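You operate a simulated robot arm through the tools that you are given. There is no shell and no other tool.

You are at the controls of a simulated robot arm. One attempt, no reset.

TASK
Put things in order on the top of the long table. At the end: the blue chalk stands where the orange cone stood; the grey buckle stands where the teal cone stood; the orange cone stands where the grey buckle stood; the teal cone is on the brown carton (marked "FORMS"); the pink chalk is on the tall box (marked "22"); whatever was shut is shut again. Leave all else as you found it, and nothing knocked over. Set down upright: teal cone.

The check looks at the end state, three seconds after you hand in, the way a careful person would. Anything else that was tipped, shoved, dropped, spilled or broken makes it a failure.

THE ROBOT
A 6-joint arm with a two-finger parallel gripper, fixed in place. Base frame: the origin is at the foot of the arm, x ahead of it, y to its left, z up; the work surface is at about z = 0.92. Units: m, rad, N and s.
With the tool pointing down near the work surface it reaches from about 0.22 to 0.62 m from the base axis. Its first joint turns from -1.152 to 1.152 rad. Payload 2.7 kg.
The tool frame sits at the grasp point between the pads (the TCP): z along the fingers, y along the line on which they close. The tips reach 0.023 m beyond it. The gripper opens to 0.094 m. The fingers are 0.038 m wide and 0.01 m thick; the gripper's body (0.054 by 0.096 m) begins 0.039 m behind the TCP.
Orientation is that of the tool frame in the base frame, as a unit quaternion [x, y, z, w]. With the fingers straight down and closing along the base's y, the tool's x points along the base's -x, its y along +y and its z along -z.

THE INTERFACE
- The arm moves only by the tool move_arm. Its arguments are lists of equal length, an entry for each row: "grip": the gripper command, from -1 (fully open) to 1 (shut), values between in proportion; "dp": the shift along the tool's x, y, z in units of 40 mm (1.0 is 40 mm), a list of three; "rotation": the turn, a rotation vector about the tool's x, y, z in units of 5 degrees (1.0 is 5 degrees), a list of three. In form: {"grip": [grip, ...], "dp": [[dx, dy, dz], ...], "rotation": [[rx, ry, rz], ...]}. A call has 1 to 20 rows; each row shifts and turns the commanded pose from where the row before left it, along the tool's axes as they then stand. A call with a number of a shift or a turn outside -1 to 1 is refused whole. Each row takes 0.2 s and may step no farther than 0.05 m and 0.15 rad from the row before; otherwise, or with a gripper value out of range, the whole call is refused. A pose out of reach is approached as far as the arm can. The call stops where the force on the tool passes 40 N (or 10 N more than at its start, if that is more) or the arm is blocked; 0.2 s more then pass. The fingers move at their own pace (about 0.045 m/s each) and stop on an object; they squeeze with about 34 N. The grip force told is the motor's: it shows also when the fingers shut on nothing. Time passes only in rows, and 0.2 s behind the last, so rows that do not move let the fingers close. The reply holds the time, the measured pose of the TCP, the force on the tool along the base axes, the opening and the grip force, in the units named above and with some noise, with the torque about the TCP (base axes, N m) and any sound that the robot's microphone picked up.
- Cameras (640 x 400 px; columns grow to the right, rows downward): "scene" is fixed at [0.0904, -0.4438, 1.4071]; the picture's right is [0.61, -0.79, 0.00], its down [-0.44, -0.34, -0.83] and it looks along [0.66, 0.51, -0.55] (base axes); focal length 214 px, centre (320, 200). "wrist" rides on the gripper at [0.086, 0.016, -0.074] in the tool frame; the picture's right is [-0.18, 0.98, 0.00], its down [-0.58, -0.11, -0.81] and it looks along [-0.79, -0.15, 0.59] (tool axes); focal length 243 px, centre (320, 200). There is no depth. A picture from a camera that has moved, and an enlarged one, comes with that camera's place and axes in the base frame and with its lens.
- camera(camera): a new picture of that camera. It takes no simulated time.
- inspect(camera, box): a new picture of the part [left, top, right, bottom] of that camera's present view, enlarged. It takes no simulated time.
- job_done(): hands the job in; it is judged then, once.

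Nothing tells you positions but the pictures and the camera data. Unless the task says otherwise, let go and move clear before handing in.

The tools are called after ">>>" by a JSON object that holds its "name" and its "arguments". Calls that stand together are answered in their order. move_arm: Moves the arm, as the interface text tells. Its arguments: {"type":"object","properties":{"grip":{"type":"array"},"dp":{"type":"array"},"rotation":{"type":"array"}},"required":["grip","dp","rotation"]} The other tools are called the same way: camera (camera) takes a picture; inspect (camera, box) takes an enlarged picture of a part of a camera's view; job_done () hands the job in.

At the start:

```text
time: 0.0
tool_pos: [0.2925, 0.0018, 1.3317]
ee_rot: [0.0, 1.0, 0.0, 0.0]
force: [-0.5, -0.3, 0.4]
ft_torque: [-0.03, -0.01, -0.02]
opening: 0.0941
grasp_force: 0.1
```

scene: 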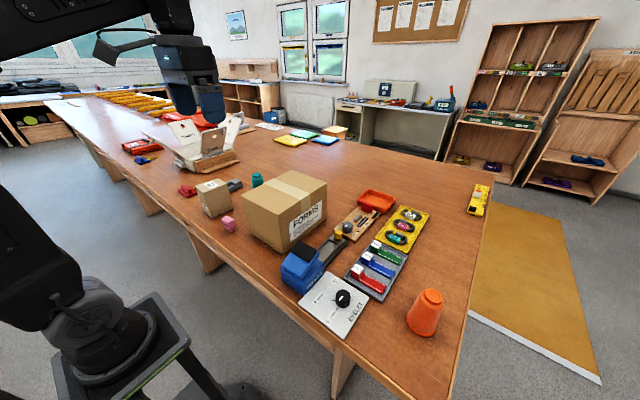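
wrist: 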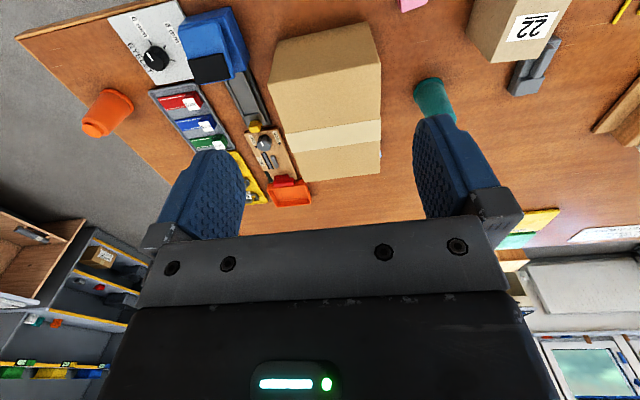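

I see the long table with the FORMS carton, a small box "22", cones in teal and orange, a pink chalk and several trays and devices. I'll look closer before moving anything.

>>> {"name": "inspect", "arguments": {"camera": "scene", "box": [160, 150, 340, 262]}}

>>> {"name": "inspect", "arguments": {"camera": "scene", "box": [270, 170, 450, 282]}}

>>> {"name": "inspect", "arguments": {"camera": "scene", "box": [270, 230, 470, 355]}}

>>> {"name": "inspect", "arguments": {"camera": "scene", "box": [100, 100, 260, 200]}}

>>> {"name": "inspect", "arguments": {"camera": "wrist", "box": [20, 0, 340, 200]}}

>>> {"name": "inspect", "arguments": {"camera": "wrist", "box": [380, 0, 640, 162]}}

```text
3.56 times, centred on (250, 206) of scene
camera zoom: at [0.0904, -0.4438, 1.4071], right [0.61, -0.79, 0.0], down [-0.44, -0.34, -0.83], along [0.66, 0.51, -0.55], focal length 763 px, centre (569, 179)
```

zoom: 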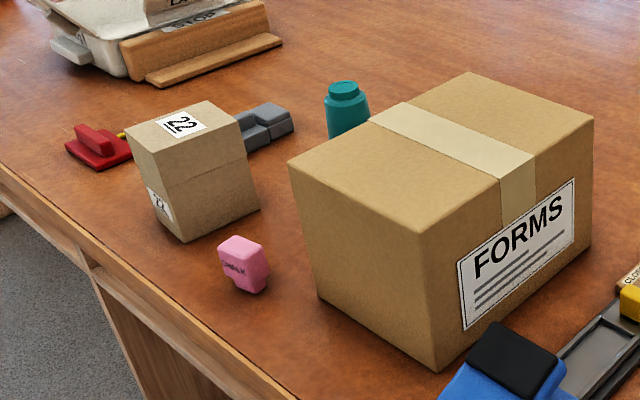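

```text
3.56 times, centred on (360, 226) of scene
camera zoom: at [0.0904, -0.4438, 1.4071], right [0.61, -0.79, 0.0], down [-0.44, -0.34, -0.83], along [0.66, 0.51, -0.55], focal length 763 px, centre (178, 108)
```

zoom: 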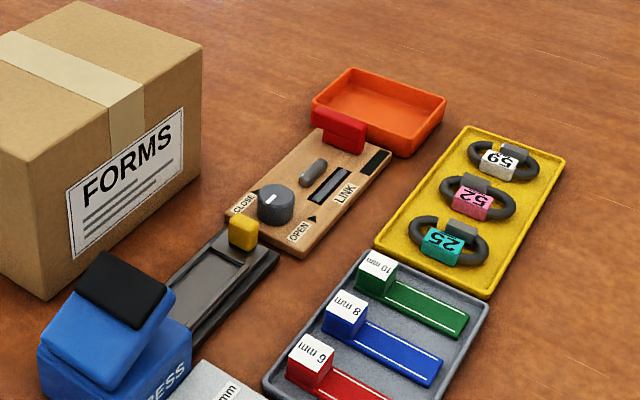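

```text
3.20 times, centred on (370, 292) of scene
camera zoom: at [0.0904, -0.4438, 1.4071], right [0.61, -0.79, 0.0], down [-0.44, -0.34, -0.83], along [0.66, 0.51, -0.55], focal length 686 px, centre (160, -96)
```

zoom: 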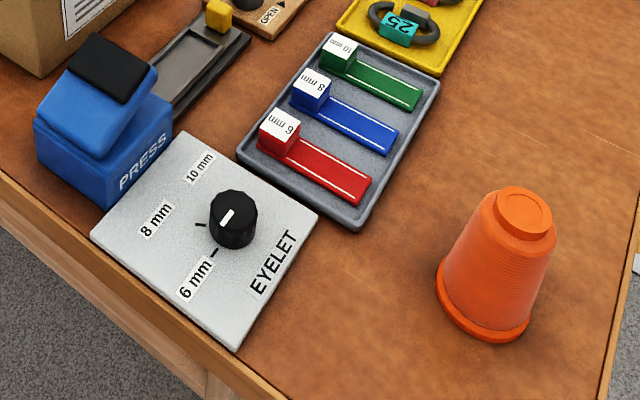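

```text
4.00 times, centred on (180, 150) of scene
camera zoom: at [0.0904, -0.4438, 1.4071], right [0.61, -0.79, 0.0], down [-0.44, -0.34, -0.83], along [0.66, 0.51, -0.55], focal length 858 px, centre (880, 400)
```

zoom: 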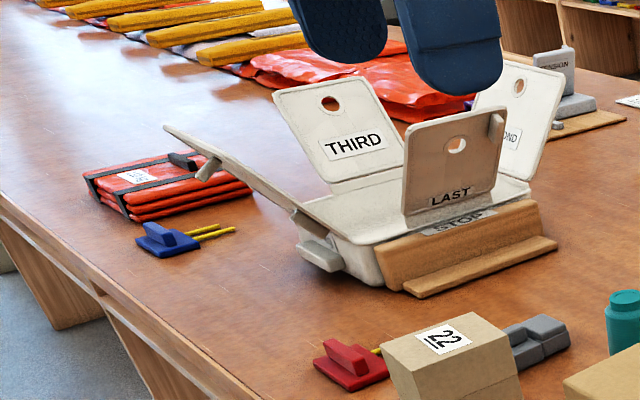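

```text
2.00 times, centred on (180, 100) of wrist
camera zoom: at [0.2064, 0.018, 1.4057], right [0.18, 0.98, 0.0], down [0.58, -0.11, 0.81], along [0.79, -0.15, -0.59], focal length 485 px, centre (600, 400)
```

zoom: 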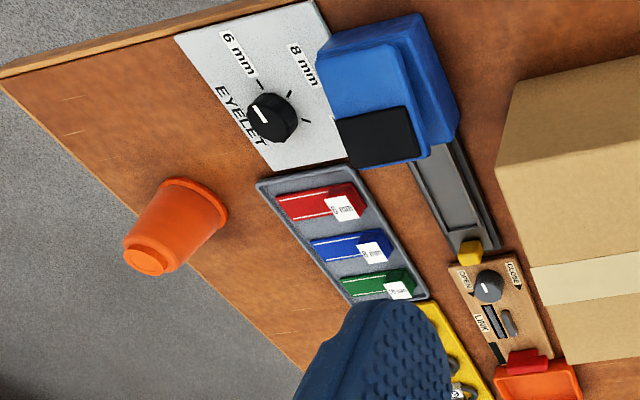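

```text
2.46 times, centred on (510, 81) of wrist
camera zoom: at [0.2064, 0.018, 1.4057], right [0.18, 0.98, 0.0], down [0.58, -0.11, 0.81], along [0.79, -0.15, -0.59], focal length 597 px, centre (-148, 493)
```

zoom: 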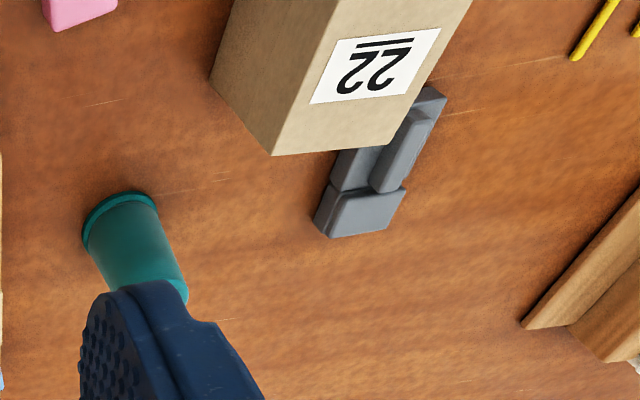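

The blue chalk is not visible yet, and the teal cone's foot is hidden behind the carton. I'll raise the arm and use the wrist camera to look behind things.

>>> {"name": "move_arm", "arguments": {"grip": [-1, -1, -1, -1], "dp": [[-1, 0, 0], [-1, 0, 0], [-1, 0, 0], [0, 0, 0]], "rotation": [[0, 0, 0], [0, 0, 0], [0, 0, 0], [0, 0, 0]]}}

>>> {"name": "camera", "arguments": {"camera": "wrist"}}

>>> {"name": "camera", "arguments": {"camera": "scene"}}

```text
time: 1.0
tool_pos: [0.413, 0.0027, 1.3311]
ee_rot: [-0.001, 1.0, 0.001, 0.0]
force: [0.1, 0.0, -0.7]
ft_torque: [0.01, 0.01, 0.03]
opening: 0.0939
grasp_force: 0.1
```

```text
taken
camera wrist: at [0.3262, 0.0189, 1.4055], right [0.18, 0.98, 0.0], down [0.58, -0.11, 0.81], along [0.79, -0.15, -0.59], focal length 243 px, centre (320, 200)
```

wrist: 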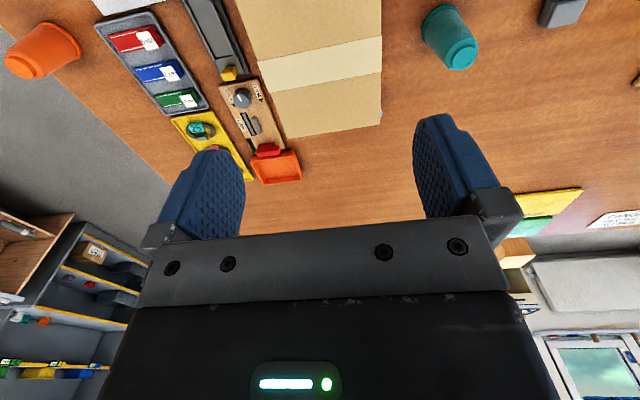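

```text
taken
```

scene: 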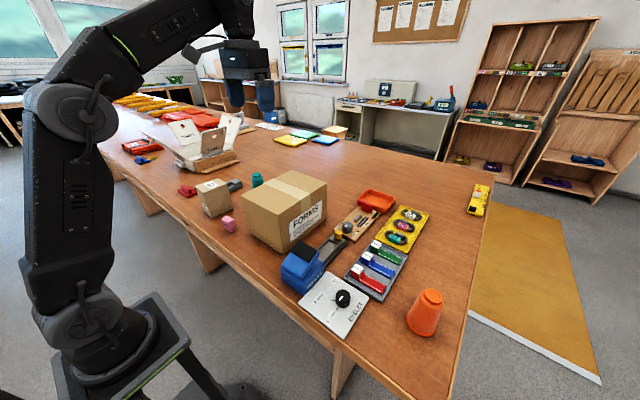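

No blue chalk behind the carton. Next I'll look at the left side around box 22 and the folding sorter.

>>> {"name": "move_arm", "arguments": {"grip": [-1, -1, -1, -1, -1, -1, -1, -1, -1, -1], "dp": [[1, 0, 0], [1, 0.5, 0], [0.5, 0.8, 0], [0, 1, 0], [0, 1, 0], [0, 1, 0], [0, 1, 0], [0, 0, 0], [0, 0, 0], [0, 0, 0]], "rotation": [[0, 0, 0], [0, 0, 0], [0, 0, 0], [0, 0, 0], [0, 0, 0], [0, 0, 0], [0, 0, 0], [0, 0, -1], [0, 0, -1], [0, 0, -1]]}}

>>> {"name": "camera", "arguments": {"camera": "wrist"}}

```text
time: 3.2
tool_pos: [0.3138, 0.2154, 1.3314]
ee_rot: [-0.132, 0.991, 0.0, 0.0]
force: [0.3, -0.7, 1.0]
ft_torque: [-0.01, -0.02, -0.03]
opening: 0.0939
grasp_force: 0.1
```

```text
taken
camera wrist: at [0.2259, 0.2074, 1.4059], right [-0.08, 1.0, 0.0], down [0.59, 0.05, 0.81], along [0.8, 0.06, -0.59], focal length 243 px, centre (320, 200)
```

wrist: 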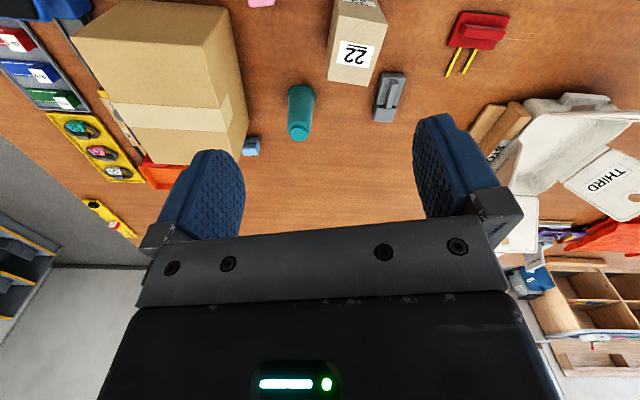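

A small blue block sits by the far-left foot of the carton at (252,146), probably the blue chalk. I'll zoom in on it and on the buckle.

>>> {"name": "inspect", "arguments": {"camera": "wrist", "box": [210, 80, 330, 155]}}

>>> {"name": "inspect", "arguments": {"camera": "wrist", "box": [300, 0, 530, 144]}}

>>> {"name": "inspect", "arguments": {"camera": "wrist", "box": [430, 80, 640, 211]}}

```text
5.33 times, centred on (270, 118) of wrist
camera zoom: at [0.2259, 0.2074, 1.4059], right [-0.08, 1.0, 0.0], down [0.59, 0.05, 0.81], along [0.8, 0.06, -0.59], focal length 1294 px, centre (587, 640)
```

zoom: 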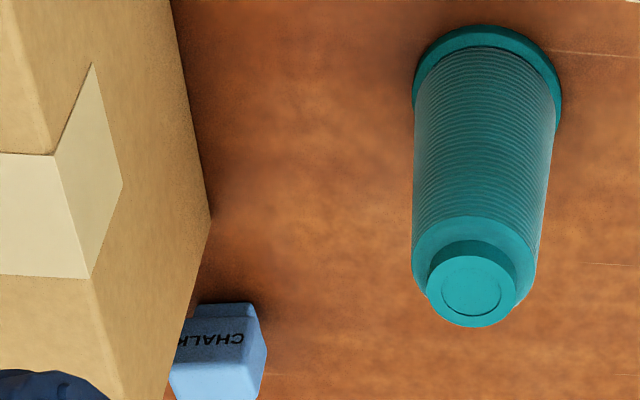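

```text
2.78 times, centred on (415, 72) of wrist
camera zoom: at [0.2259, 0.2074, 1.4059], right [-0.08, 1.0, 0.0], down [0.59, 0.05, 0.81], along [0.8, 0.06, -0.59], focal length 674 px, centre (56, 556)
```

zoom: 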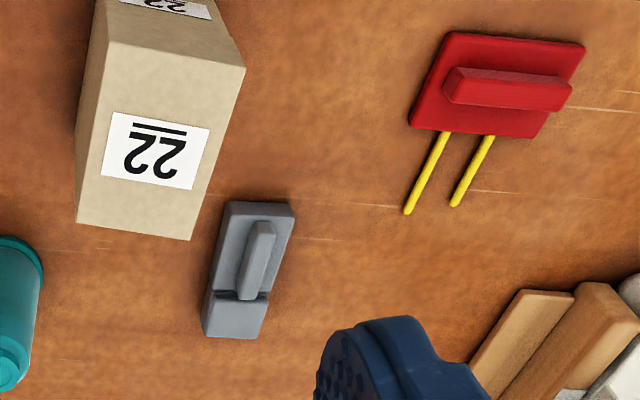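

```text
3.05 times, centred on (535, 146) of wrist
camera zoom: at [0.2259, 0.2074, 1.4059], right [-0.08, 1.0, 0.0], down [0.59, 0.05, 0.81], along [0.8, 0.06, -0.59], focal length 739 px, centre (-335, 366)
```

zoom: 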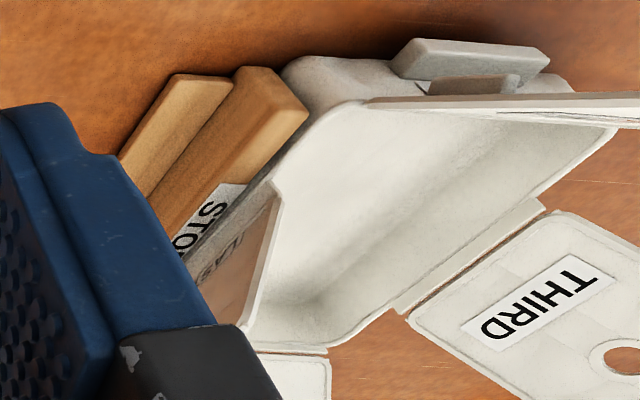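

The blue chalk (marked CHALK) stands behind the carton's far-left corner, about (0.64, 0.065). The teal cone is at about (0.521, 0.191) with its top near z 1.043, and the buckle is at about (0.494, 0.374). I'll take finer views of box 22, the carton and the chalk.

>>> {"name": "inspect", "arguments": {"camera": "scene", "box": [180, 165, 260, 215]}}

>>> {"name": "inspect", "arguments": {"camera": "scene", "box": [220, 160, 348, 240]}}

>>> {"name": "inspect", "arguments": {"camera": "wrist", "box": [200, 0, 300, 62]}}

>>> {"name": "move_arm", "arguments": {"grip": [-1, -1, -1, -1, -1, -1, -1], "dp": [[-1, 0, 0], [-1, 0, 0], [-1, 0, 0], [-1, 0, 0], [0, 0, 0], [0, 0, 0], [0, 0, 0]], "rotation": [[0, 0, 0], [0, 0, 0], [0, 0, 0], [0, 0, 1], [0, 0, 1], [0, 0, 1], [0, 0, 0]]}}

>>> {"name": "camera", "arguments": {"camera": "wrist"}}

```text
8.00 times, centred on (220, 190) of scene
camera zoom: at [0.0904, -0.4438, 1.4071], right [0.61, -0.79, 0.0], down [-0.44, -0.34, -0.83], along [0.66, 0.51, -0.55], focal length 1716 px, centre (1120, 280)
```

zoom: 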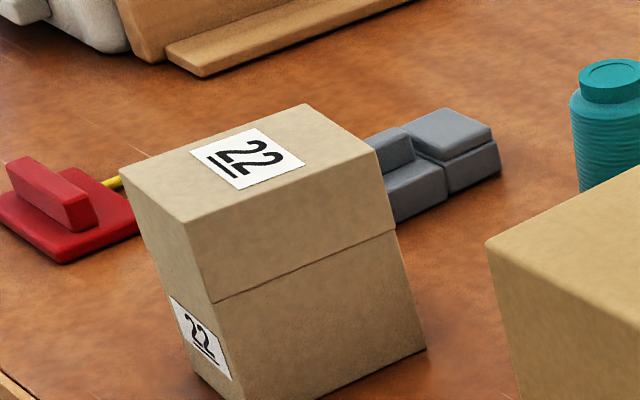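

```text
5.00 times, centred on (284, 200) of scene
camera zoom: at [0.0904, -0.4438, 1.4071], right [0.61, -0.79, 0.0], down [-0.44, -0.34, -0.83], along [0.66, 0.51, -0.55], focal length 1072 px, centre (500, 200)
```

zoom: 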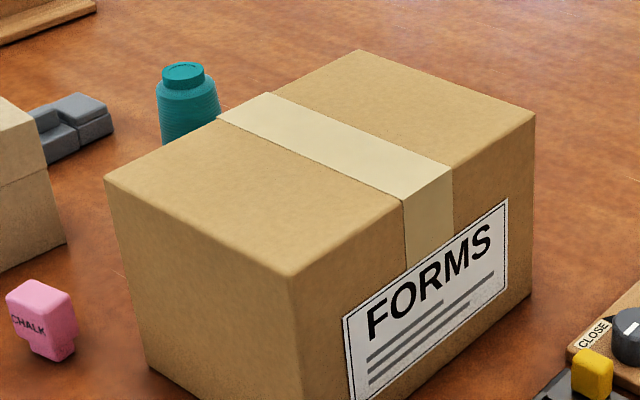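

```text
6.40 times, centred on (250, 31) of wrist
camera zoom: at [0.2259, 0.2074, 1.4059], right [-0.08, 1.0, 0.0], down [0.59, 0.05, 0.81], along [0.8, 0.06, -0.59], focal length 1553 px, centre (768, 1282)
```

zoom: 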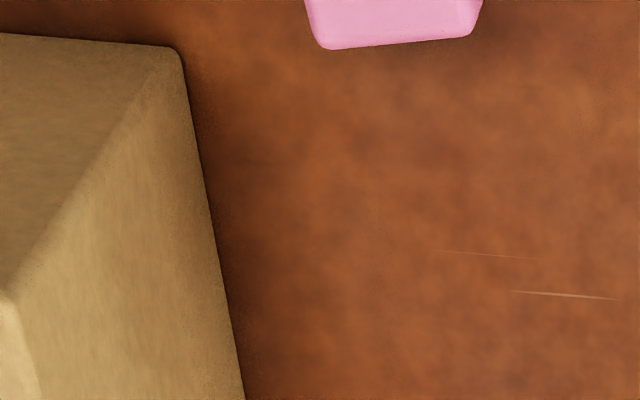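

```text
time: 4.8
tool_pos: [0.4259, 0.2283, 1.281]
ee_rot: [0.001, 1.0, 0.0, 0.0]
force: [0.3, 0.0, 0.9]
ft_torque: [-0.02, 0.04, 0.03]
opening: 0.0939
grasp_force: 0.0
out of reach, approached as far as the arm can: row 2, 3, 4
```

```text
taken
camera wrist: at [0.3394, 0.2455, 1.3558], right [0.19, 0.98, 0.0], down [0.58, -0.11, 0.81], along [0.79, -0.15, -0.59], focal length 243 px, centre (320, 200)
```

wrist: 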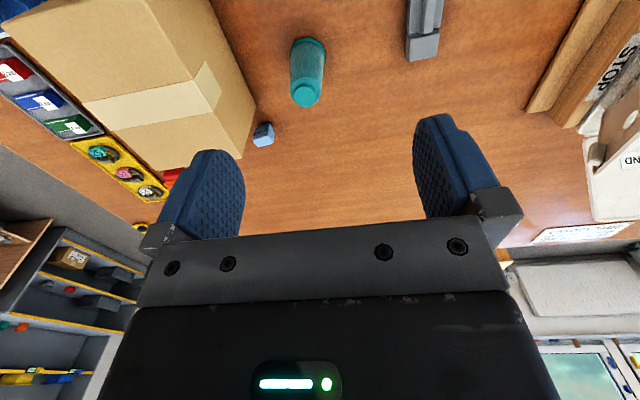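

Reach shrinks at height; noted. The blue chalk is now fully visible beside the carton, so I'll zoom in.

>>> {"name": "inspect", "arguments": {"camera": "wrist", "box": [230, 30, 350, 155]}}

>>> {"name": "inspect", "arguments": {"camera": "wrist", "box": [380, 0, 480, 62]}}

>>> {"name": "move_arm", "arguments": {"grip": [-1], "dp": [[0, 0, 0]], "rotation": [[0, 0, 0]]}}

```text
3.20 times, centred on (290, 92) of wrist
camera zoom: at [0.3394, 0.2455, 1.3558], right [0.19, 0.98, 0.0], down [0.58, -0.11, 0.81], along [0.79, -0.15, -0.59], focal length 776 px, centre (416, 544)
```

zoom: 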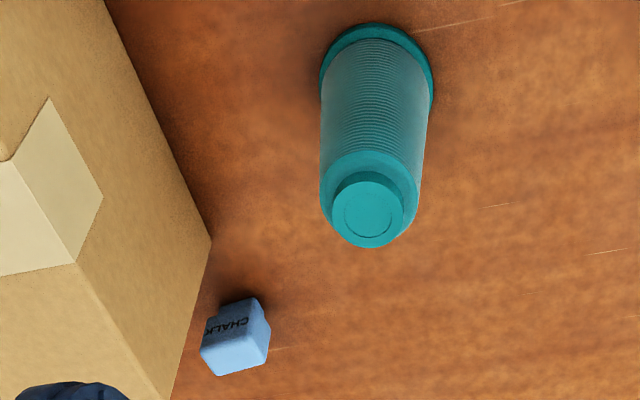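

```text
6.40 times, centred on (430, 31) of wrist
camera zoom: at [0.3394, 0.2455, 1.3558], right [0.19, 0.98, 0.0], down [0.58, -0.11, 0.81], along [0.79, -0.15, -0.59], focal length 1553 px, centre (-384, 1282)
```

zoom: 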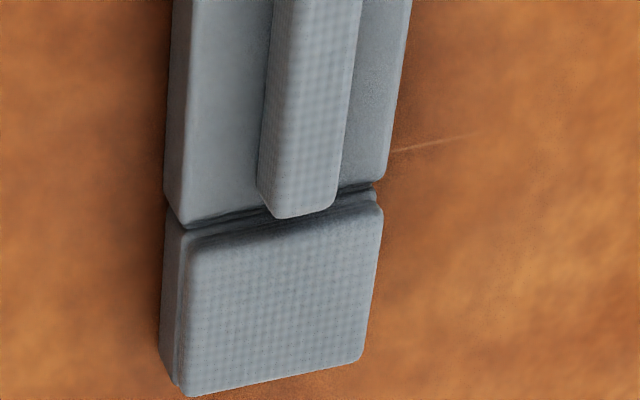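

```text
time: 5.2
tool_pos: [0.4259, 0.2286, 1.2813]
ee_rot: [0.0, 1.0, 0.0, -0.001]
force: [-0.1, 0.1, 0.8]
ft_torque: [-0.01, -0.04, -0.01]
opening: 0.0939
grasp_force: 0.0
```

The teal cone is confirmed at (0.521, 0.191) and the blue chalk at about (0.648, 0.072). I'll start with the teal cone: first a small step down to see how the commanded pose carries on after the out-of-reach rows.

>>> {"name": "move_arm", "arguments": {"grip": [-1, -1], "dp": [[0, 0, 1], [0, 0, 0]], "rotation": [[0, 0, 0], [0, 0, 0]]}}

```text
time: 5.8
tool_pos: [0.4257, 0.23, 1.2413]
ee_rot: [0.0, 1.0, 0.0, -0.001]
force: [-0.1, 0.0, 0.4]
ft_torque: [0.02, 0.01, -0.01]
opening: 0.094
grasp_force: 0.0
```

The command continues from the real pose. I'm moving above the teal cone now.

>>> {"name": "move_arm", "arguments": {"grip": [-1, -1, -1, -1, -1], "dp": [[-0.596, -0.244, 0.695], [-0.596, -0.244, 0.695], [-0.596, -0.244, 0.695], [-0.596, -0.244, 0.695], [0, 0, 0]], "rotation": [[0, 0, 0], [0, 0, 0], [0, 0, 0], [0, 0, 0], [0, 0, 0]]}}

>>> {"name": "camera", "arguments": {"camera": "wrist"}}

>>> {"name": "inspect", "arguments": {"camera": "scene", "box": [160, 110, 340, 222]}}

```text
time: 7.0
tool_pos: [0.522, 0.1903, 1.1319]
ee_rot: [0.0, 1.0, 0.0, 0.001]
force: [-0.2, -0.3, -0.1]
ft_torque: [0.02, 0.0, -0.01]
opening: 0.094
grasp_force: 0.2
```

```text
taken
camera wrist: at [0.4353, 0.207, 1.2066], right [0.18, 0.98, 0.0], down [0.58, -0.11, 0.81], along [0.79, -0.15, -0.59], focal length 243 px, centre (320, 200)
```

wrist: 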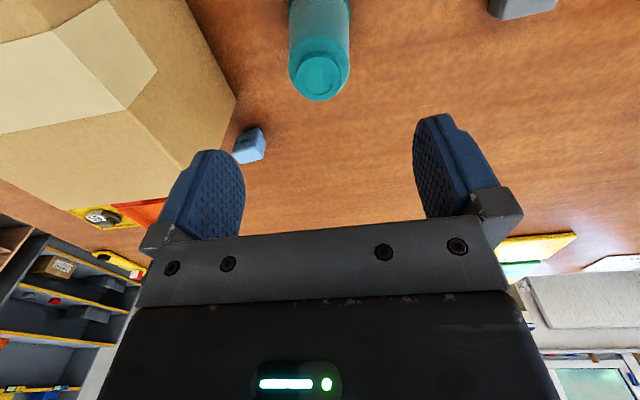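

```text
3.56 times, centred on (250, 166) of scene
camera zoom: at [0.0904, -0.4438, 1.4071], right [0.61, -0.79, 0.0], down [-0.44, -0.34, -0.83], along [0.66, 0.51, -0.55], focal length 763 px, centre (569, 321)
```

zoom: 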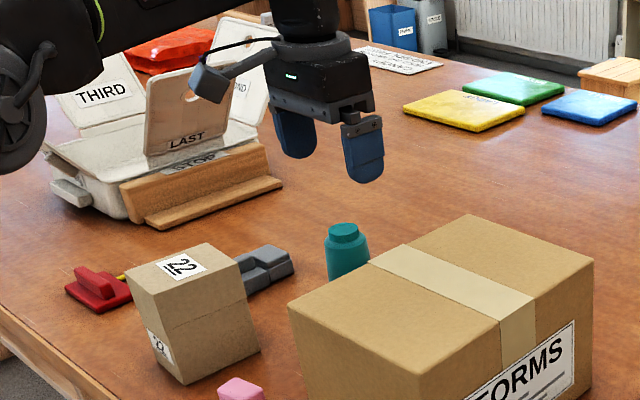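

The fingers straddle the teal cone with the camera reading about (0.519, 0.191). I'm descending with the fingers open.

>>> {"name": "move_arm", "arguments": {"grip": [-1, -1, -1, -1, -1, -1], "dp": [[0.06, 0, 0.8], [0, 0, 0.8], [0, 0, 0.8], [0, 0, 0.5], [0, 0, 0.25], [0, 0, 0]], "rotation": [[0, 0, 0], [0, 0, 0], [0, 0, 0], [0, 0, 0], [0, 0, 0], [0, 0, 0]]}}

>>> {"name": "inspect", "arguments": {"camera": "scene", "box": [200, 130, 300, 192]}}

>>> {"name": "camera", "arguments": {"camera": "wrist"}}

```text
time: 8.4
tool_pos: [0.5197, 0.1913, 1.0046]
ee_rot: [-0.001, 1.0, -0.001, 0.0]
force: [0.7, 0.6, -0.3]
ft_torque: [-0.02, -0.04, -0.01]
opening: 0.0942
grasp_force: 0.0
```

```text
6.40 times, centred on (250, 161) of scene
camera zoom: at [0.0904, -0.4438, 1.4071], right [0.61, -0.79, 0.0], down [-0.44, -0.34, -0.83], along [0.66, 0.51, -0.55], focal length 1373 px, centre (768, 450)
```

zoom: 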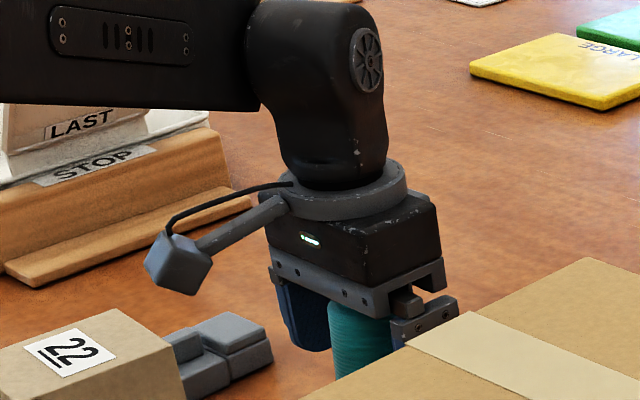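

```text
taken
camera wrist: at [0.433, 0.2073, 1.0794], right [0.18, 0.98, 0.0], down [0.58, -0.11, 0.81], along [0.79, -0.15, -0.59], focal length 243 px, centre (320, 200)
```

wrist: 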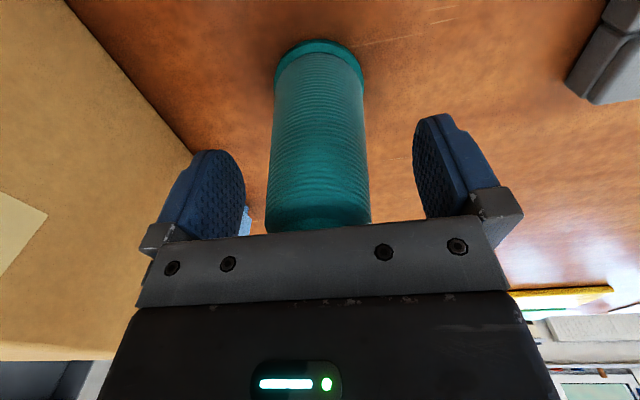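

No contact, and the cone stands between the fingers. I'm closing the gripper and then lifting a little.

>>> {"name": "move_arm", "arguments": {"grip": [1, 1, 1, 1, 1, 1], "dp": [[0, 0, 0], [0, 0, 0], [0, 0, 0], [0, 0, 0], [0, 0, 0], [0, 0, 0]], "rotation": [[0, 0, 0], [0, 0, 0], [0, 0, 0], [0, 0, 0], [0, 0, 0], [0, 0, 0]]}}

>>> {"name": "camera", "arguments": {"camera": "wrist"}}

```text
time: 9.8
tool_pos: [0.5199, 0.1905, 1.0049]
ee_rot: [-0.001, 1.0, 0.0, 0.0]
force: [-0.5, -1.6, 0.3]
ft_torque: [-0.04, -0.05, -0.02]
opening: 0.0497
grasp_force: 34.3
```

```text
taken
camera wrist: at [0.433, 0.2072, 1.0796], right [0.18, 0.98, 0.0], down [0.58, -0.11, 0.81], along [0.79, -0.15, -0.59], focal length 243 px, centre (320, 200)
```

wrist: 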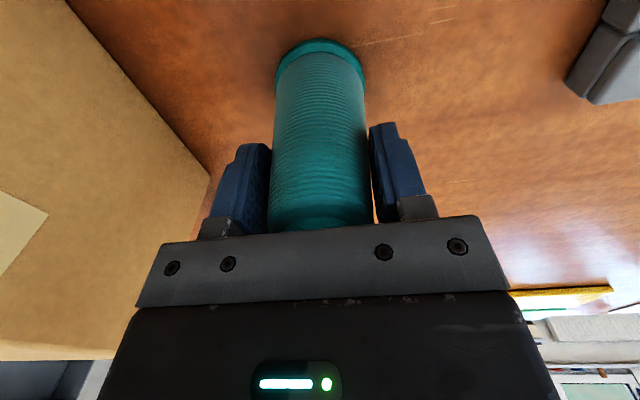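

The cone is held (opening 0.050 m, 34 N). Now I'll lift it.

>>> {"name": "move_arm", "arguments": {"grip": [1, 1, 1, 1, 1], "dp": [[0, 0, -0.4], [0, 0, -0.6], [0, 0, -0.8], [0, 0, -0.8], [0, 0, 0]], "rotation": [[0, 0, 0], [0, 0, 0], [0, 0, 0], [0, 0, 0], [0, 0, 0]]}}

>>> {"name": "camera", "arguments": {"camera": "wrist"}}

>>> {"name": "inspect", "arguments": {"camera": "scene", "box": [180, 110, 340, 222]}}

```text
time: 11.0
tool_pos: [0.5193, 0.1931, 1.1096]
ee_rot: [0.0, 1.0, 0.0, 0.0]
force: [-0.3, 0.0, -1.9]
ft_torque: [-0.05, 0.0, 0.03]
opening: 0.0497
grasp_force: 34.0
```

```text
taken
camera wrist: at [0.4324, 0.2087, 1.1846], right [0.18, 0.98, 0.0], down [0.58, -0.11, 0.81], along [0.79, -0.15, -0.59], focal length 243 px, centre (320, 200)
```

wrist: 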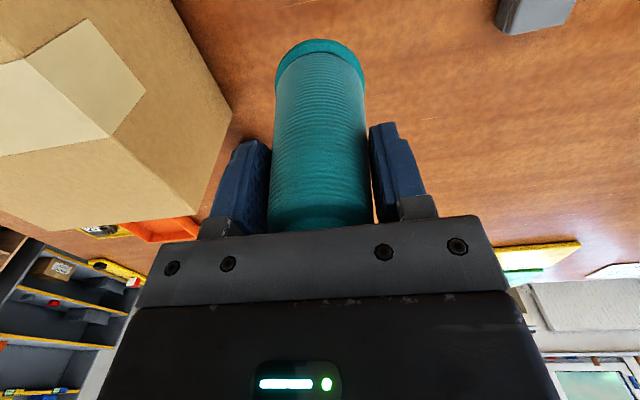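

```text
3.57 times, centred on (260, 166) of scene
camera zoom: at [0.0904, -0.4438, 1.4071], right [0.61, -0.79, 0.0], down [-0.44, -0.34, -0.83], along [0.66, 0.51, -0.55], focal length 766 px, centre (534, 321)
```

zoom: 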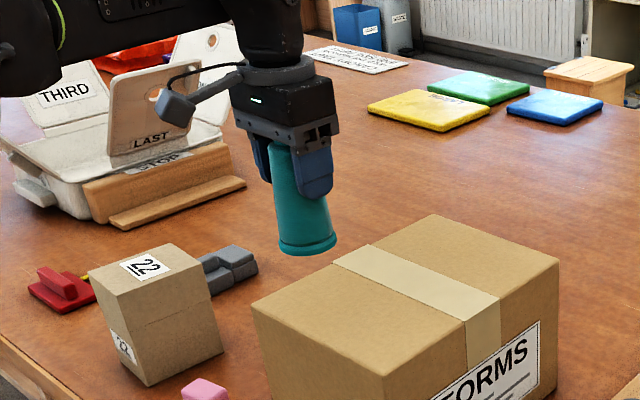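

The cone hangs upright. I'm carrying it inward and up, then over the middle of the carton.

>>> {"name": "move_arm", "arguments": {"grip": [1, 1, 1, 1, 1, 1, 1, 1, 1, 1], "dp": [[0.4, 0, -0.7], [0.4, 0, -0.7], [0.3, 0, -0.7], [0, -0.6, 0], [0, -0.9, 0], [0, -0.9, 0], [0, -0.9, 0], [0, -0.9, 0], [0, -0.7, 0], [0, 0, 0]], "rotation": [[0, 0, 0], [0, 0, 0], [0, 0, 0], [0, 0, 0], [0, 0, 0], [0, 0, 0], [0, 0, 0], [0, 0, 0], [0, 0, 0], [0, 0, 0]]}}

>>> {"name": "inspect", "arguments": {"camera": "scene", "box": [200, 110, 360, 260]}}

>>> {"name": "camera", "arguments": {"camera": "wrist"}}

```text
time: 13.2
tool_pos: [0.4765, -0.0056, 1.1904]
ee_rot: [0.0, 1.0, 0.0, 0.0]
force: [-0.2, 0.3, -1.8]
ft_torque: [0.01, -0.03, 0.01]
opening: 0.0495
grasp_force: 33.9
```

```text
2.67 times, centred on (280, 185) of scene
camera zoom: at [0.0904, -0.4438, 1.4071], right [0.61, -0.79, 0.0], down [-0.44, -0.34, -0.83], along [0.66, 0.51, -0.55], focal length 572 px, centre (427, 240)
```

zoom: 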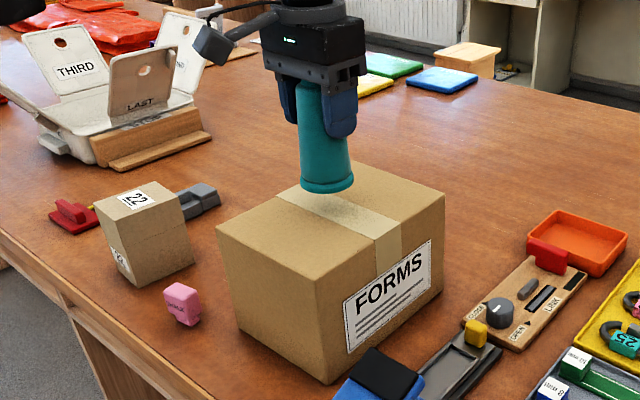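

```text
taken
camera wrist: at [0.389, 0.0113, 1.2659], right [0.18, 0.98, 0.0], down [0.58, -0.11, 0.81], along [0.79, -0.15, -0.59], focal length 243 px, centre (320, 200)
```

wrist: 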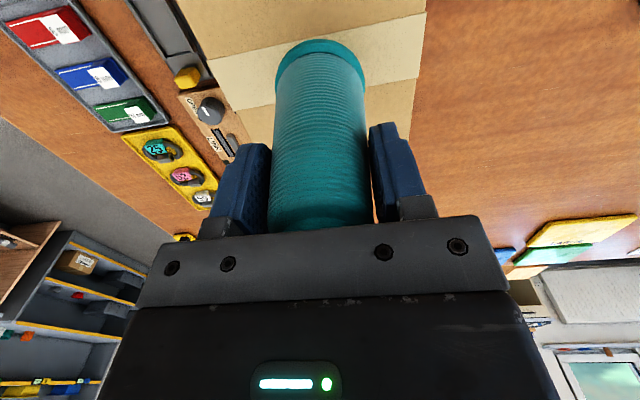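

The cone is over the middle of the carton, with contact expected at TCP z of about 1.146. I'm lowering most of the way, then in small steps.

>>> {"name": "move_arm", "arguments": {"grip": [1, 1, 1, 1], "dp": [[0, 0, 0.4], [0, 0, 0.4], [0, 0, 0.1], [0, 0, 0]], "rotation": [[0, 0, 0], [0, 0, 0], [0, 0, 0], [0, 0, 0]]}}

>>> {"name": "inspect", "arguments": {"camera": "scene", "box": [240, 160, 320, 210]}}

```text
time: 14.2
tool_pos: [0.4775, -0.0061, 1.1552]
ee_rot: [0.0, 1.0, 0.001, 0.0]
force: [-0.1, -0.7, -1.4]
ft_torque: [0.01, 0.02, 0.0]
opening: 0.0496
grasp_force: 34.2
```

```text
8.00 times, centred on (280, 185) of scene
camera zoom: at [0.0904, -0.4438, 1.4071], right [0.61, -0.79, 0.0], down [-0.44, -0.34, -0.83], along [0.66, 0.51, -0.55], focal length 1716 px, centre (640, 320)
```

zoom: 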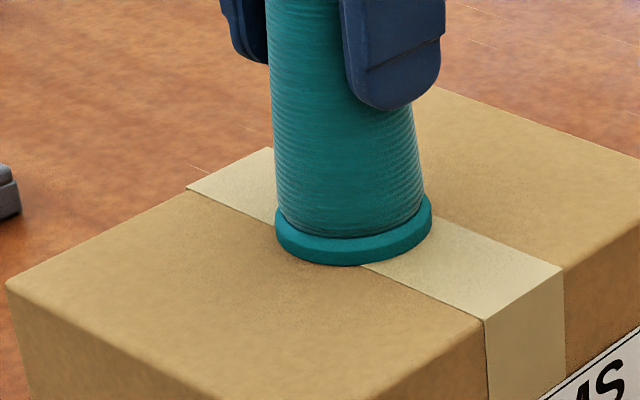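

>>> {"name": "move_arm", "arguments": {"grip": [1, 1, 1], "dp": [[0, 0, 0.1], [0, 0, 0.05], [0, 0, 0]], "rotation": [[0, 0, 0], [0, 0, 0], [0, 0, 0]]}}

>>> {"name": "inspect", "arguments": {"camera": "scene", "box": [240, 160, 320, 210]}}

```text
time: 15.0
tool_pos: [0.4772, -0.006, 1.1532]
ee_rot: [0.0, 1.0, 0.0, 0.006]
force: [1.7, 1.4, 39.4]
ft_torque: [0.09, 0.58, -0.09]
opening: 0.0497
grasp_force: 33.7
```

```text
8.00 times, centred on (280, 185) of scene
camera zoom: at [0.0898, -0.4438, 1.4071], right [0.61, -0.79, 0.0], down [-0.44, -0.34, -0.83], along [0.66, 0.51, -0.55], focal length 1716 px, centre (640, 320)
```

zoom: 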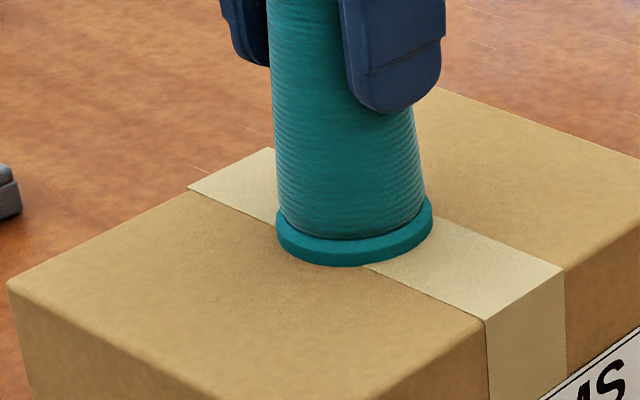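

Contact is made (39 N up), so the carton top is at about 1.069. I'll ease the pressure before opening.

>>> {"name": "move_arm", "arguments": {"grip": [1, 1], "dp": [[0, 0, -0.08], [0, 0, 0]], "rotation": [[0, 0, 0], [0, 0, 0]]}}

```text
time: 15.6
tool_pos: [0.4765, -0.0049, 1.1536]
ee_rot: [-0.001, 1.0, 0.0, 0.002]
force: [3.5, 0.5, 23.5]
ft_torque: [-0.2, -0.86, 0.0]
opening: 0.0495
grasp_force: 33.9
```

>>> {"name": "move_arm", "arguments": {"grip": [1, 1], "dp": [[0, 0, -0.06], [0, 0, 0]], "rotation": [[0, 0, 0], [0, 0, 0]]}}

```text
time: 16.2
tool_pos: [0.4764, -0.0051, 1.155]
ee_rot: [0.0, 1.0, 0.0, 0.001]
force: [6.1, -1.9, 9.9]
ft_torque: [-0.12, -0.9, -0.03]
opening: 0.0496
grasp_force: 34.2
```

>>> {"name": "move_arm", "arguments": {"grip": [1, 1], "dp": [[0, 0, -0.03], [0, 0, 0]], "rotation": [[0, 0, 0], [0, 0, 0]]}}

>>> {"name": "inspect", "arguments": {"camera": "scene", "box": [240, 130, 320, 210]}}

```text
time: 16.8
tool_pos: [0.4749, -0.0063, 1.1541]
ee_rot: [0.0, 1.0, 0.0, -0.003]
force: [-0.8, 1.3, -0.1]
ft_torque: [0.09, -0.03, 0.01]
opening: 0.0497
grasp_force: 34.1
```

```text
5.00 times, centred on (280, 170) of scene
camera zoom: at [0.0904, -0.4438, 1.4071], right [0.61, -0.79, 0.0], down [-0.44, -0.34, -0.83], along [0.66, 0.51, -0.55], focal length 1072 px, centre (520, 350)
```

zoom: 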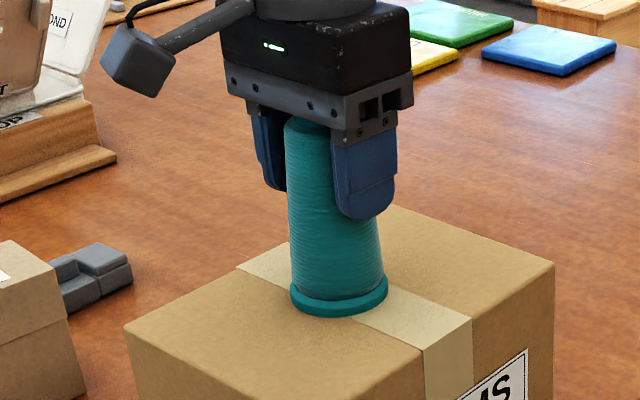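

Force is nearly zero and the cone is seated. I'm opening gradually.

>>> {"name": "move_arm", "arguments": {"grip": [-0.08, -0.12, -0.16, -0.2, -0.3, -0.4, -0.6, -0.8, -1, -1], "dp": [[0, 0, 0], [0, 0, 0], [0, 0, 0], [0, 0, 0], [0, 0, 0], [0, 0, 0], [0, 0, 0], [0, 0, 0], [0, 0, 0], [0, 0, 0]], "rotation": [[0, 0, 0], [0, 0, 0], [0, 0, 0], [0, 0, 0], [0, 0, 0], [0, 0, 0], [0, 0, 0], [0, 0, 0], [0, 0, 0], [0, 0, 0]]}}

>>> {"name": "inspect", "arguments": {"camera": "scene", "box": [240, 130, 320, 210]}}

>>> {"name": "camera", "arguments": {"camera": "wrist"}}

```text
time: 19.0
tool_pos: [0.4771, -0.0054, 1.1559]
ee_rot: [0.001, 1.0, 0.0, 0.0]
force: [-0.2, -0.2, -0.2]
ft_torque: [-0.01, 0.0, -0.03]
opening: 0.0938
grasp_force: 0.1
```

```text
5.00 times, centred on (280, 170) of scene
camera zoom: at [0.0904, -0.4438, 1.4071], right [0.61, -0.79, 0.0], down [-0.44, -0.34, -0.83], along [0.66, 0.51, -0.55], focal length 1072 px, centre (520, 350)
```

zoom: 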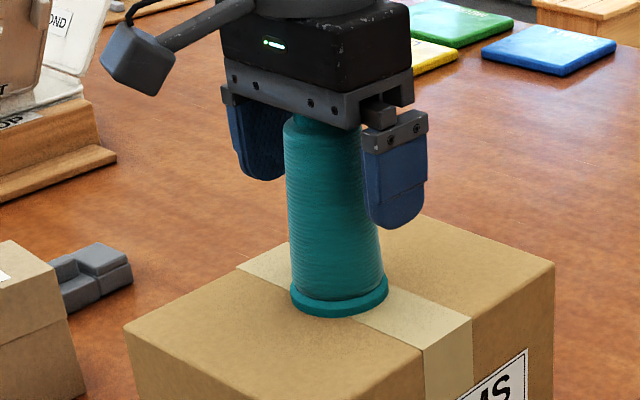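

```text
taken
camera wrist: at [0.3895, 0.0099, 1.231], right [0.18, 0.98, 0.0], down [0.58, -0.11, 0.81], along [0.79, -0.15, -0.59], focal length 243 px, centre (320, 200)
```

wrist: 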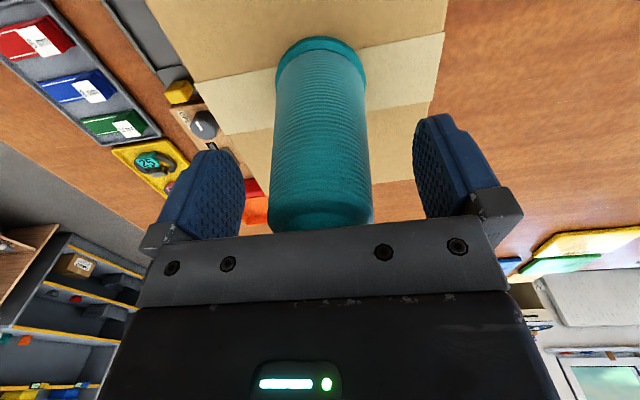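

The teal cone stands on the carton. I'm raising clear and moving left to survey the buckle and box 22.

>>> {"name": "move_arm", "arguments": {"grip": [-1, -1, -1, -1, -1, -1, -1, -1, -1, -1, -1, -1, -1], "dp": [[0, 0, -0.5], [0, 0, -0.8], [0, 0, -0.8], [0, 0, -0.4], [0.5, 0.8, 0], [0.5, 1, 0], [0.5, 1, 0], [0.3, 1, 0], [0, 1, 0], [0, 1, 0], [0, 1, 0], [0, 0.6, 0], [0, 0, 0]], "rotation": [[0, 0, 0], [0, 0, 0], [0, 0, 0], [0, 0, 0], [0, 0, 0], [0, 0, 0], [0, 0, 0], [0, 0, 0], [0, 0, 0], [0, 0, 0], [0, 0, 0], [0, 0, 0], [0, 0, 0]]}}

>>> {"name": "camera", "arguments": {"camera": "wrist"}}

>>> {"name": "inspect", "arguments": {"camera": "scene", "box": [160, 130, 340, 262]}}

```text
time: 21.8
tool_pos: [0.4037, 0.2908, 1.2561]
ee_rot: [0.0, 1.0, 0.001, 0.001]
force: [0.1, 0.6, -0.5]
ft_torque: [-0.02, -0.02, -0.02]
opening: 0.0938
grasp_force: 0.1
```

```text
taken
camera wrist: at [0.3159, 0.3071, 1.3314], right [0.18, 0.98, 0.0], down [0.58, -0.11, 0.81], along [0.79, -0.15, -0.59], focal length 243 px, centre (320, 200)
```

wrist: 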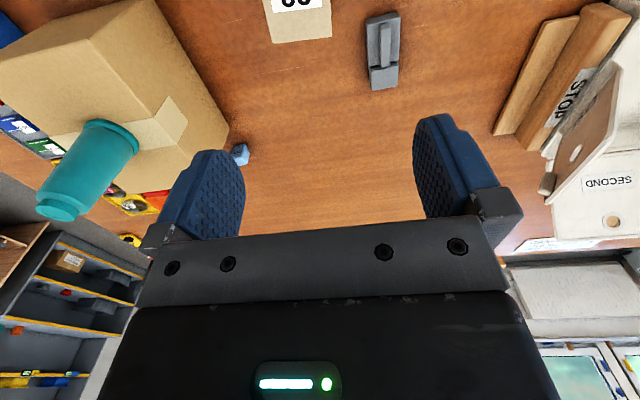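

```text
3.03 times, centred on (250, 196) of scene
camera zoom: at [0.0904, -0.4438, 1.4071], right [0.61, -0.79, 0.0], down [-0.44, -0.34, -0.83], along [0.66, 0.51, -0.55], focal length 650 px, centre (532, 212)
```

zoom: 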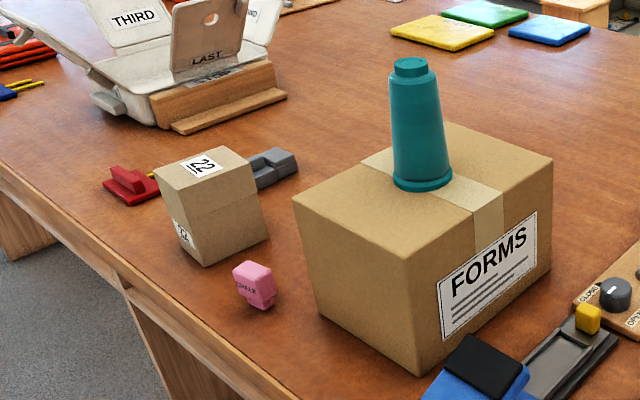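

Teal stands well on the carton. I'll zoom on the buckle for its pose.

>>> {"name": "inspect", "arguments": {"camera": "wrist", "box": [340, 0, 440, 100]}}

>>> {"name": "inspect", "arguments": {"camera": "wrist", "box": [240, 0, 420, 110]}}

```text
4.00 times, centred on (390, 50) of wrist
camera zoom: at [0.3159, 0.3071, 1.3314], right [0.18, 0.98, 0.0], down [0.58, -0.11, 0.81], along [0.79, -0.15, -0.59], focal length 970 px, centre (40, 800)
```

zoom: 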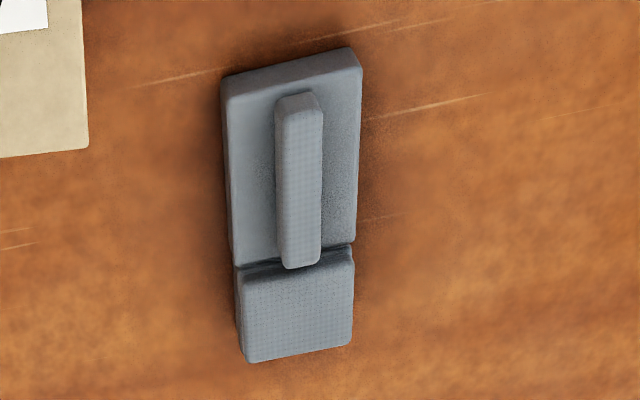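

```text
3.56 times, centred on (330, 55) of wrist
camera zoom: at [0.3159, 0.3071, 1.3314], right [0.18, 0.98, 0.0], down [0.58, -0.11, 0.81], along [0.79, -0.15, -0.59], focal length 863 px, centre (284, 716)
```

zoom: 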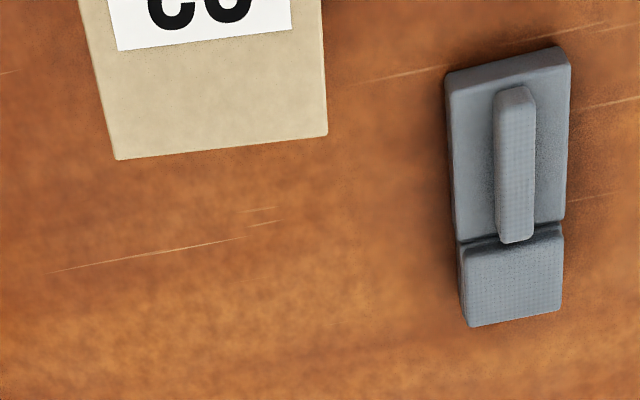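

The buckle is centred near (0.498, 0.372), about 0.042 m wide, 0.095 m long and nearly aligned with x. I'm approaching it along a path within reach.

>>> {"name": "move_arm", "arguments": {"grip": [-1, -1, -1, -1, -1], "dp": [[-0.29, 0.31, 0.975], [-0.29, 0.31, 0.975], [-0.29, 0.31, 0.975], [-0.29, 0.31, 0.975], [0, 0, 0]], "rotation": [[0, 0, -0.15], [0, 0, -0.15], [0, 0, -0.15], [0, 0, -0.15], [0, 0, 0]]}}

>>> {"name": "camera", "arguments": {"camera": "wrist"}}

>>> {"name": "inspect", "arguments": {"camera": "scene", "box": [160, 110, 300, 210]}}

```text
time: 23.0
tool_pos: [0.4495, 0.3393, 1.1007]
ee_rot: [-0.025, 1.0, 0.0, 0.001]
force: [0.0, 0.3, 0.5]
ft_torque: [0.0, -0.01, 0.0]
opening: 0.0941
grasp_force: 0.0
```

```text
taken
camera wrist: at [0.361, 0.3524, 1.1746], right [0.13, 0.99, 0.0], down [0.59, -0.08, 0.81], along [0.8, -0.11, -0.59], focal length 243 px, centre (320, 200)
```

wrist: 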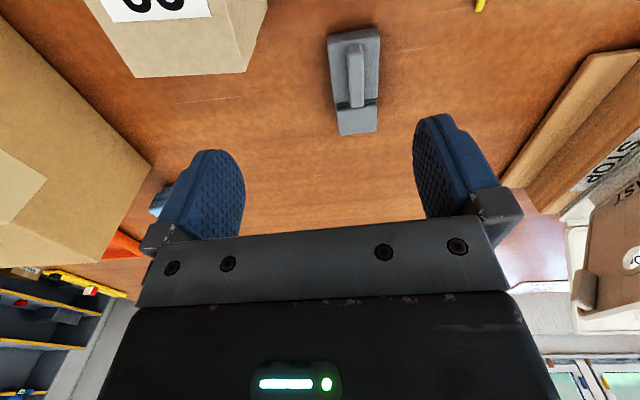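

```text
4.00 times, centred on (230, 160) of scene
camera zoom: at [0.0904, -0.4438, 1.4071], right [0.61, -0.79, 0.0], down [-0.44, -0.34, -0.83], along [0.66, 0.51, -0.55], focal length 858 px, centre (680, 360)
```

zoom: 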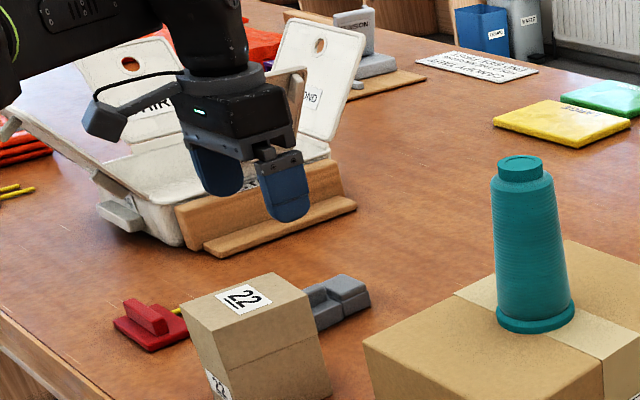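

Same estimate from this view, and the yaw matches. I'm descending to just above the buckle.

>>> {"name": "move_arm", "arguments": {"grip": [-1, -1, -1, -1, -1, -1], "dp": [[-0.222, 0.178, 0.675], [-0.222, 0.178, 0.675], [-0.222, 0.178, 0.675], [-0.219, 0.109, 0.69], [-0.219, 0.109, 0.69], [0, 0, 0]], "rotation": [[0, 0, 0], [0, 0, 0], [0, 0, 0], [0, 0, 0], [0, 0, 0], [0, 0, 0]]}}

>>> {"name": "camera", "arguments": {"camera": "wrist"}}

>>> {"name": "inspect", "arguments": {"camera": "scene", "box": [180, 130, 280, 210]}}

```text
time: 24.4
tool_pos: [0.4923, 0.372, 0.9643]
ee_rot: [-0.026, 1.0, 0.0, -0.001]
force: [1.4, 0.2, -0.1]
ft_torque: [0.03, -0.04, 0.01]
opening: 0.0942
grasp_force: 0.0
```

```text
taken
camera wrist: at [0.4035, 0.3841, 1.0396], right [0.13, 0.99, 0.0], down [0.59, -0.08, 0.81], along [0.8, -0.11, -0.59], focal length 243 px, centre (320, 200)
```

wrist: 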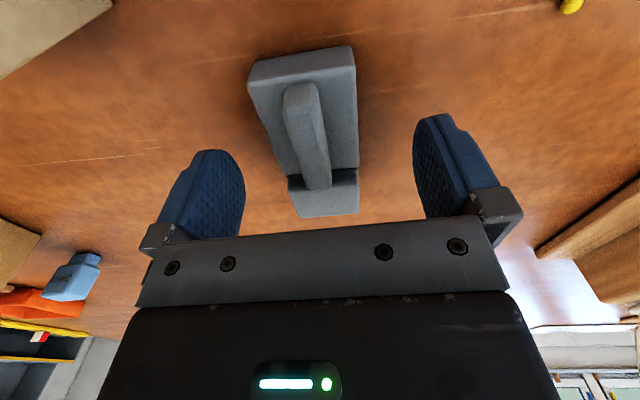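

```text
5.00 times, centred on (230, 170) of scene
camera zoom: at [0.0904, -0.4438, 1.4071], right [0.61, -0.79, 0.0], down [-0.44, -0.34, -0.83], along [0.66, 0.51, -0.55], focal length 1072 px, centre (770, 350)
```

zoom: 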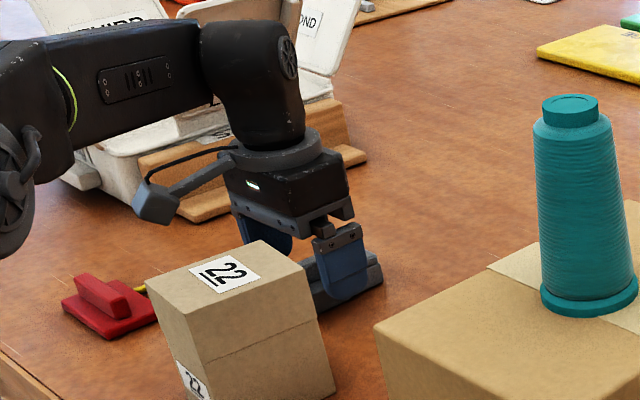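

Fingers straddle the buckle cleanly. I'm lowering the last 15 mm and closing.

>>> {"name": "move_arm", "arguments": {"grip": [-1, -1, -1, -1], "dp": [[0, 0, 0.15], [0, 0, 0.15], [0, 0, 0.06], [0, 0, 0]], "rotation": [[0, 0, 0], [0, 0, 0], [0, 0, 0], [0, 0, 0]]}}

>>> {"name": "move_arm", "arguments": {"grip": [1, 1, 1, 1, 1, 1], "dp": [[0, 0, 0], [0, 0, 0], [0, 0, 0], [0, 0, 0], [0, 0, 0], [0, 0, 0]], "rotation": [[0, 0, 0], [0, 0, 0], [0, 0, 0], [0, 0, 0], [0, 0, 0], [0, 0, 0]]}}

>>> {"name": "camera", "arguments": {"camera": "wrist"}}

```text
time: 25.4
tool_pos: [0.4902, 0.3721, 0.9505]
ee_rot: [-0.026, 1.0, 0.0, 0.0]
force: [-0.2, 0.1, 0.5]
ft_torque: [-0.03, -0.03, -0.02]
opening: 0.0937
grasp_force: 0.1
```

```text
time: 26.8
tool_pos: [0.4914, 0.3726, 0.9497]
ee_rot: [-0.025, 1.0, -0.001, 0.0]
force: [0.3, -0.8, 0.5]
ft_torque: [0.0, -0.03, 0.01]
opening: 0.0451
grasp_force: 33.8
```

```text
taken
camera wrist: at [0.4035, 0.3846, 1.0251], right [0.13, 0.99, 0.0], down [0.59, -0.08, 0.81], along [0.8, -0.11, -0.59], focal length 243 px, centre (320, 200)
```

wrist: 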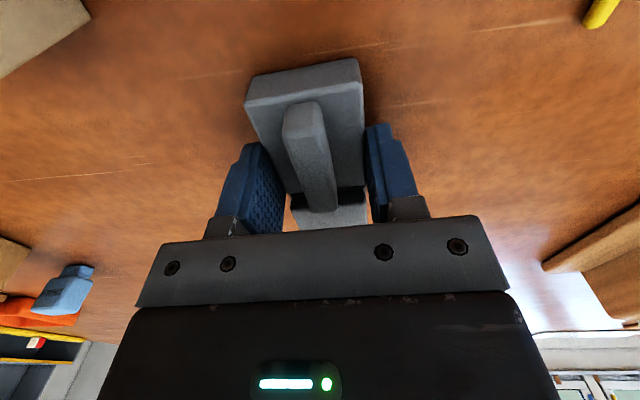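

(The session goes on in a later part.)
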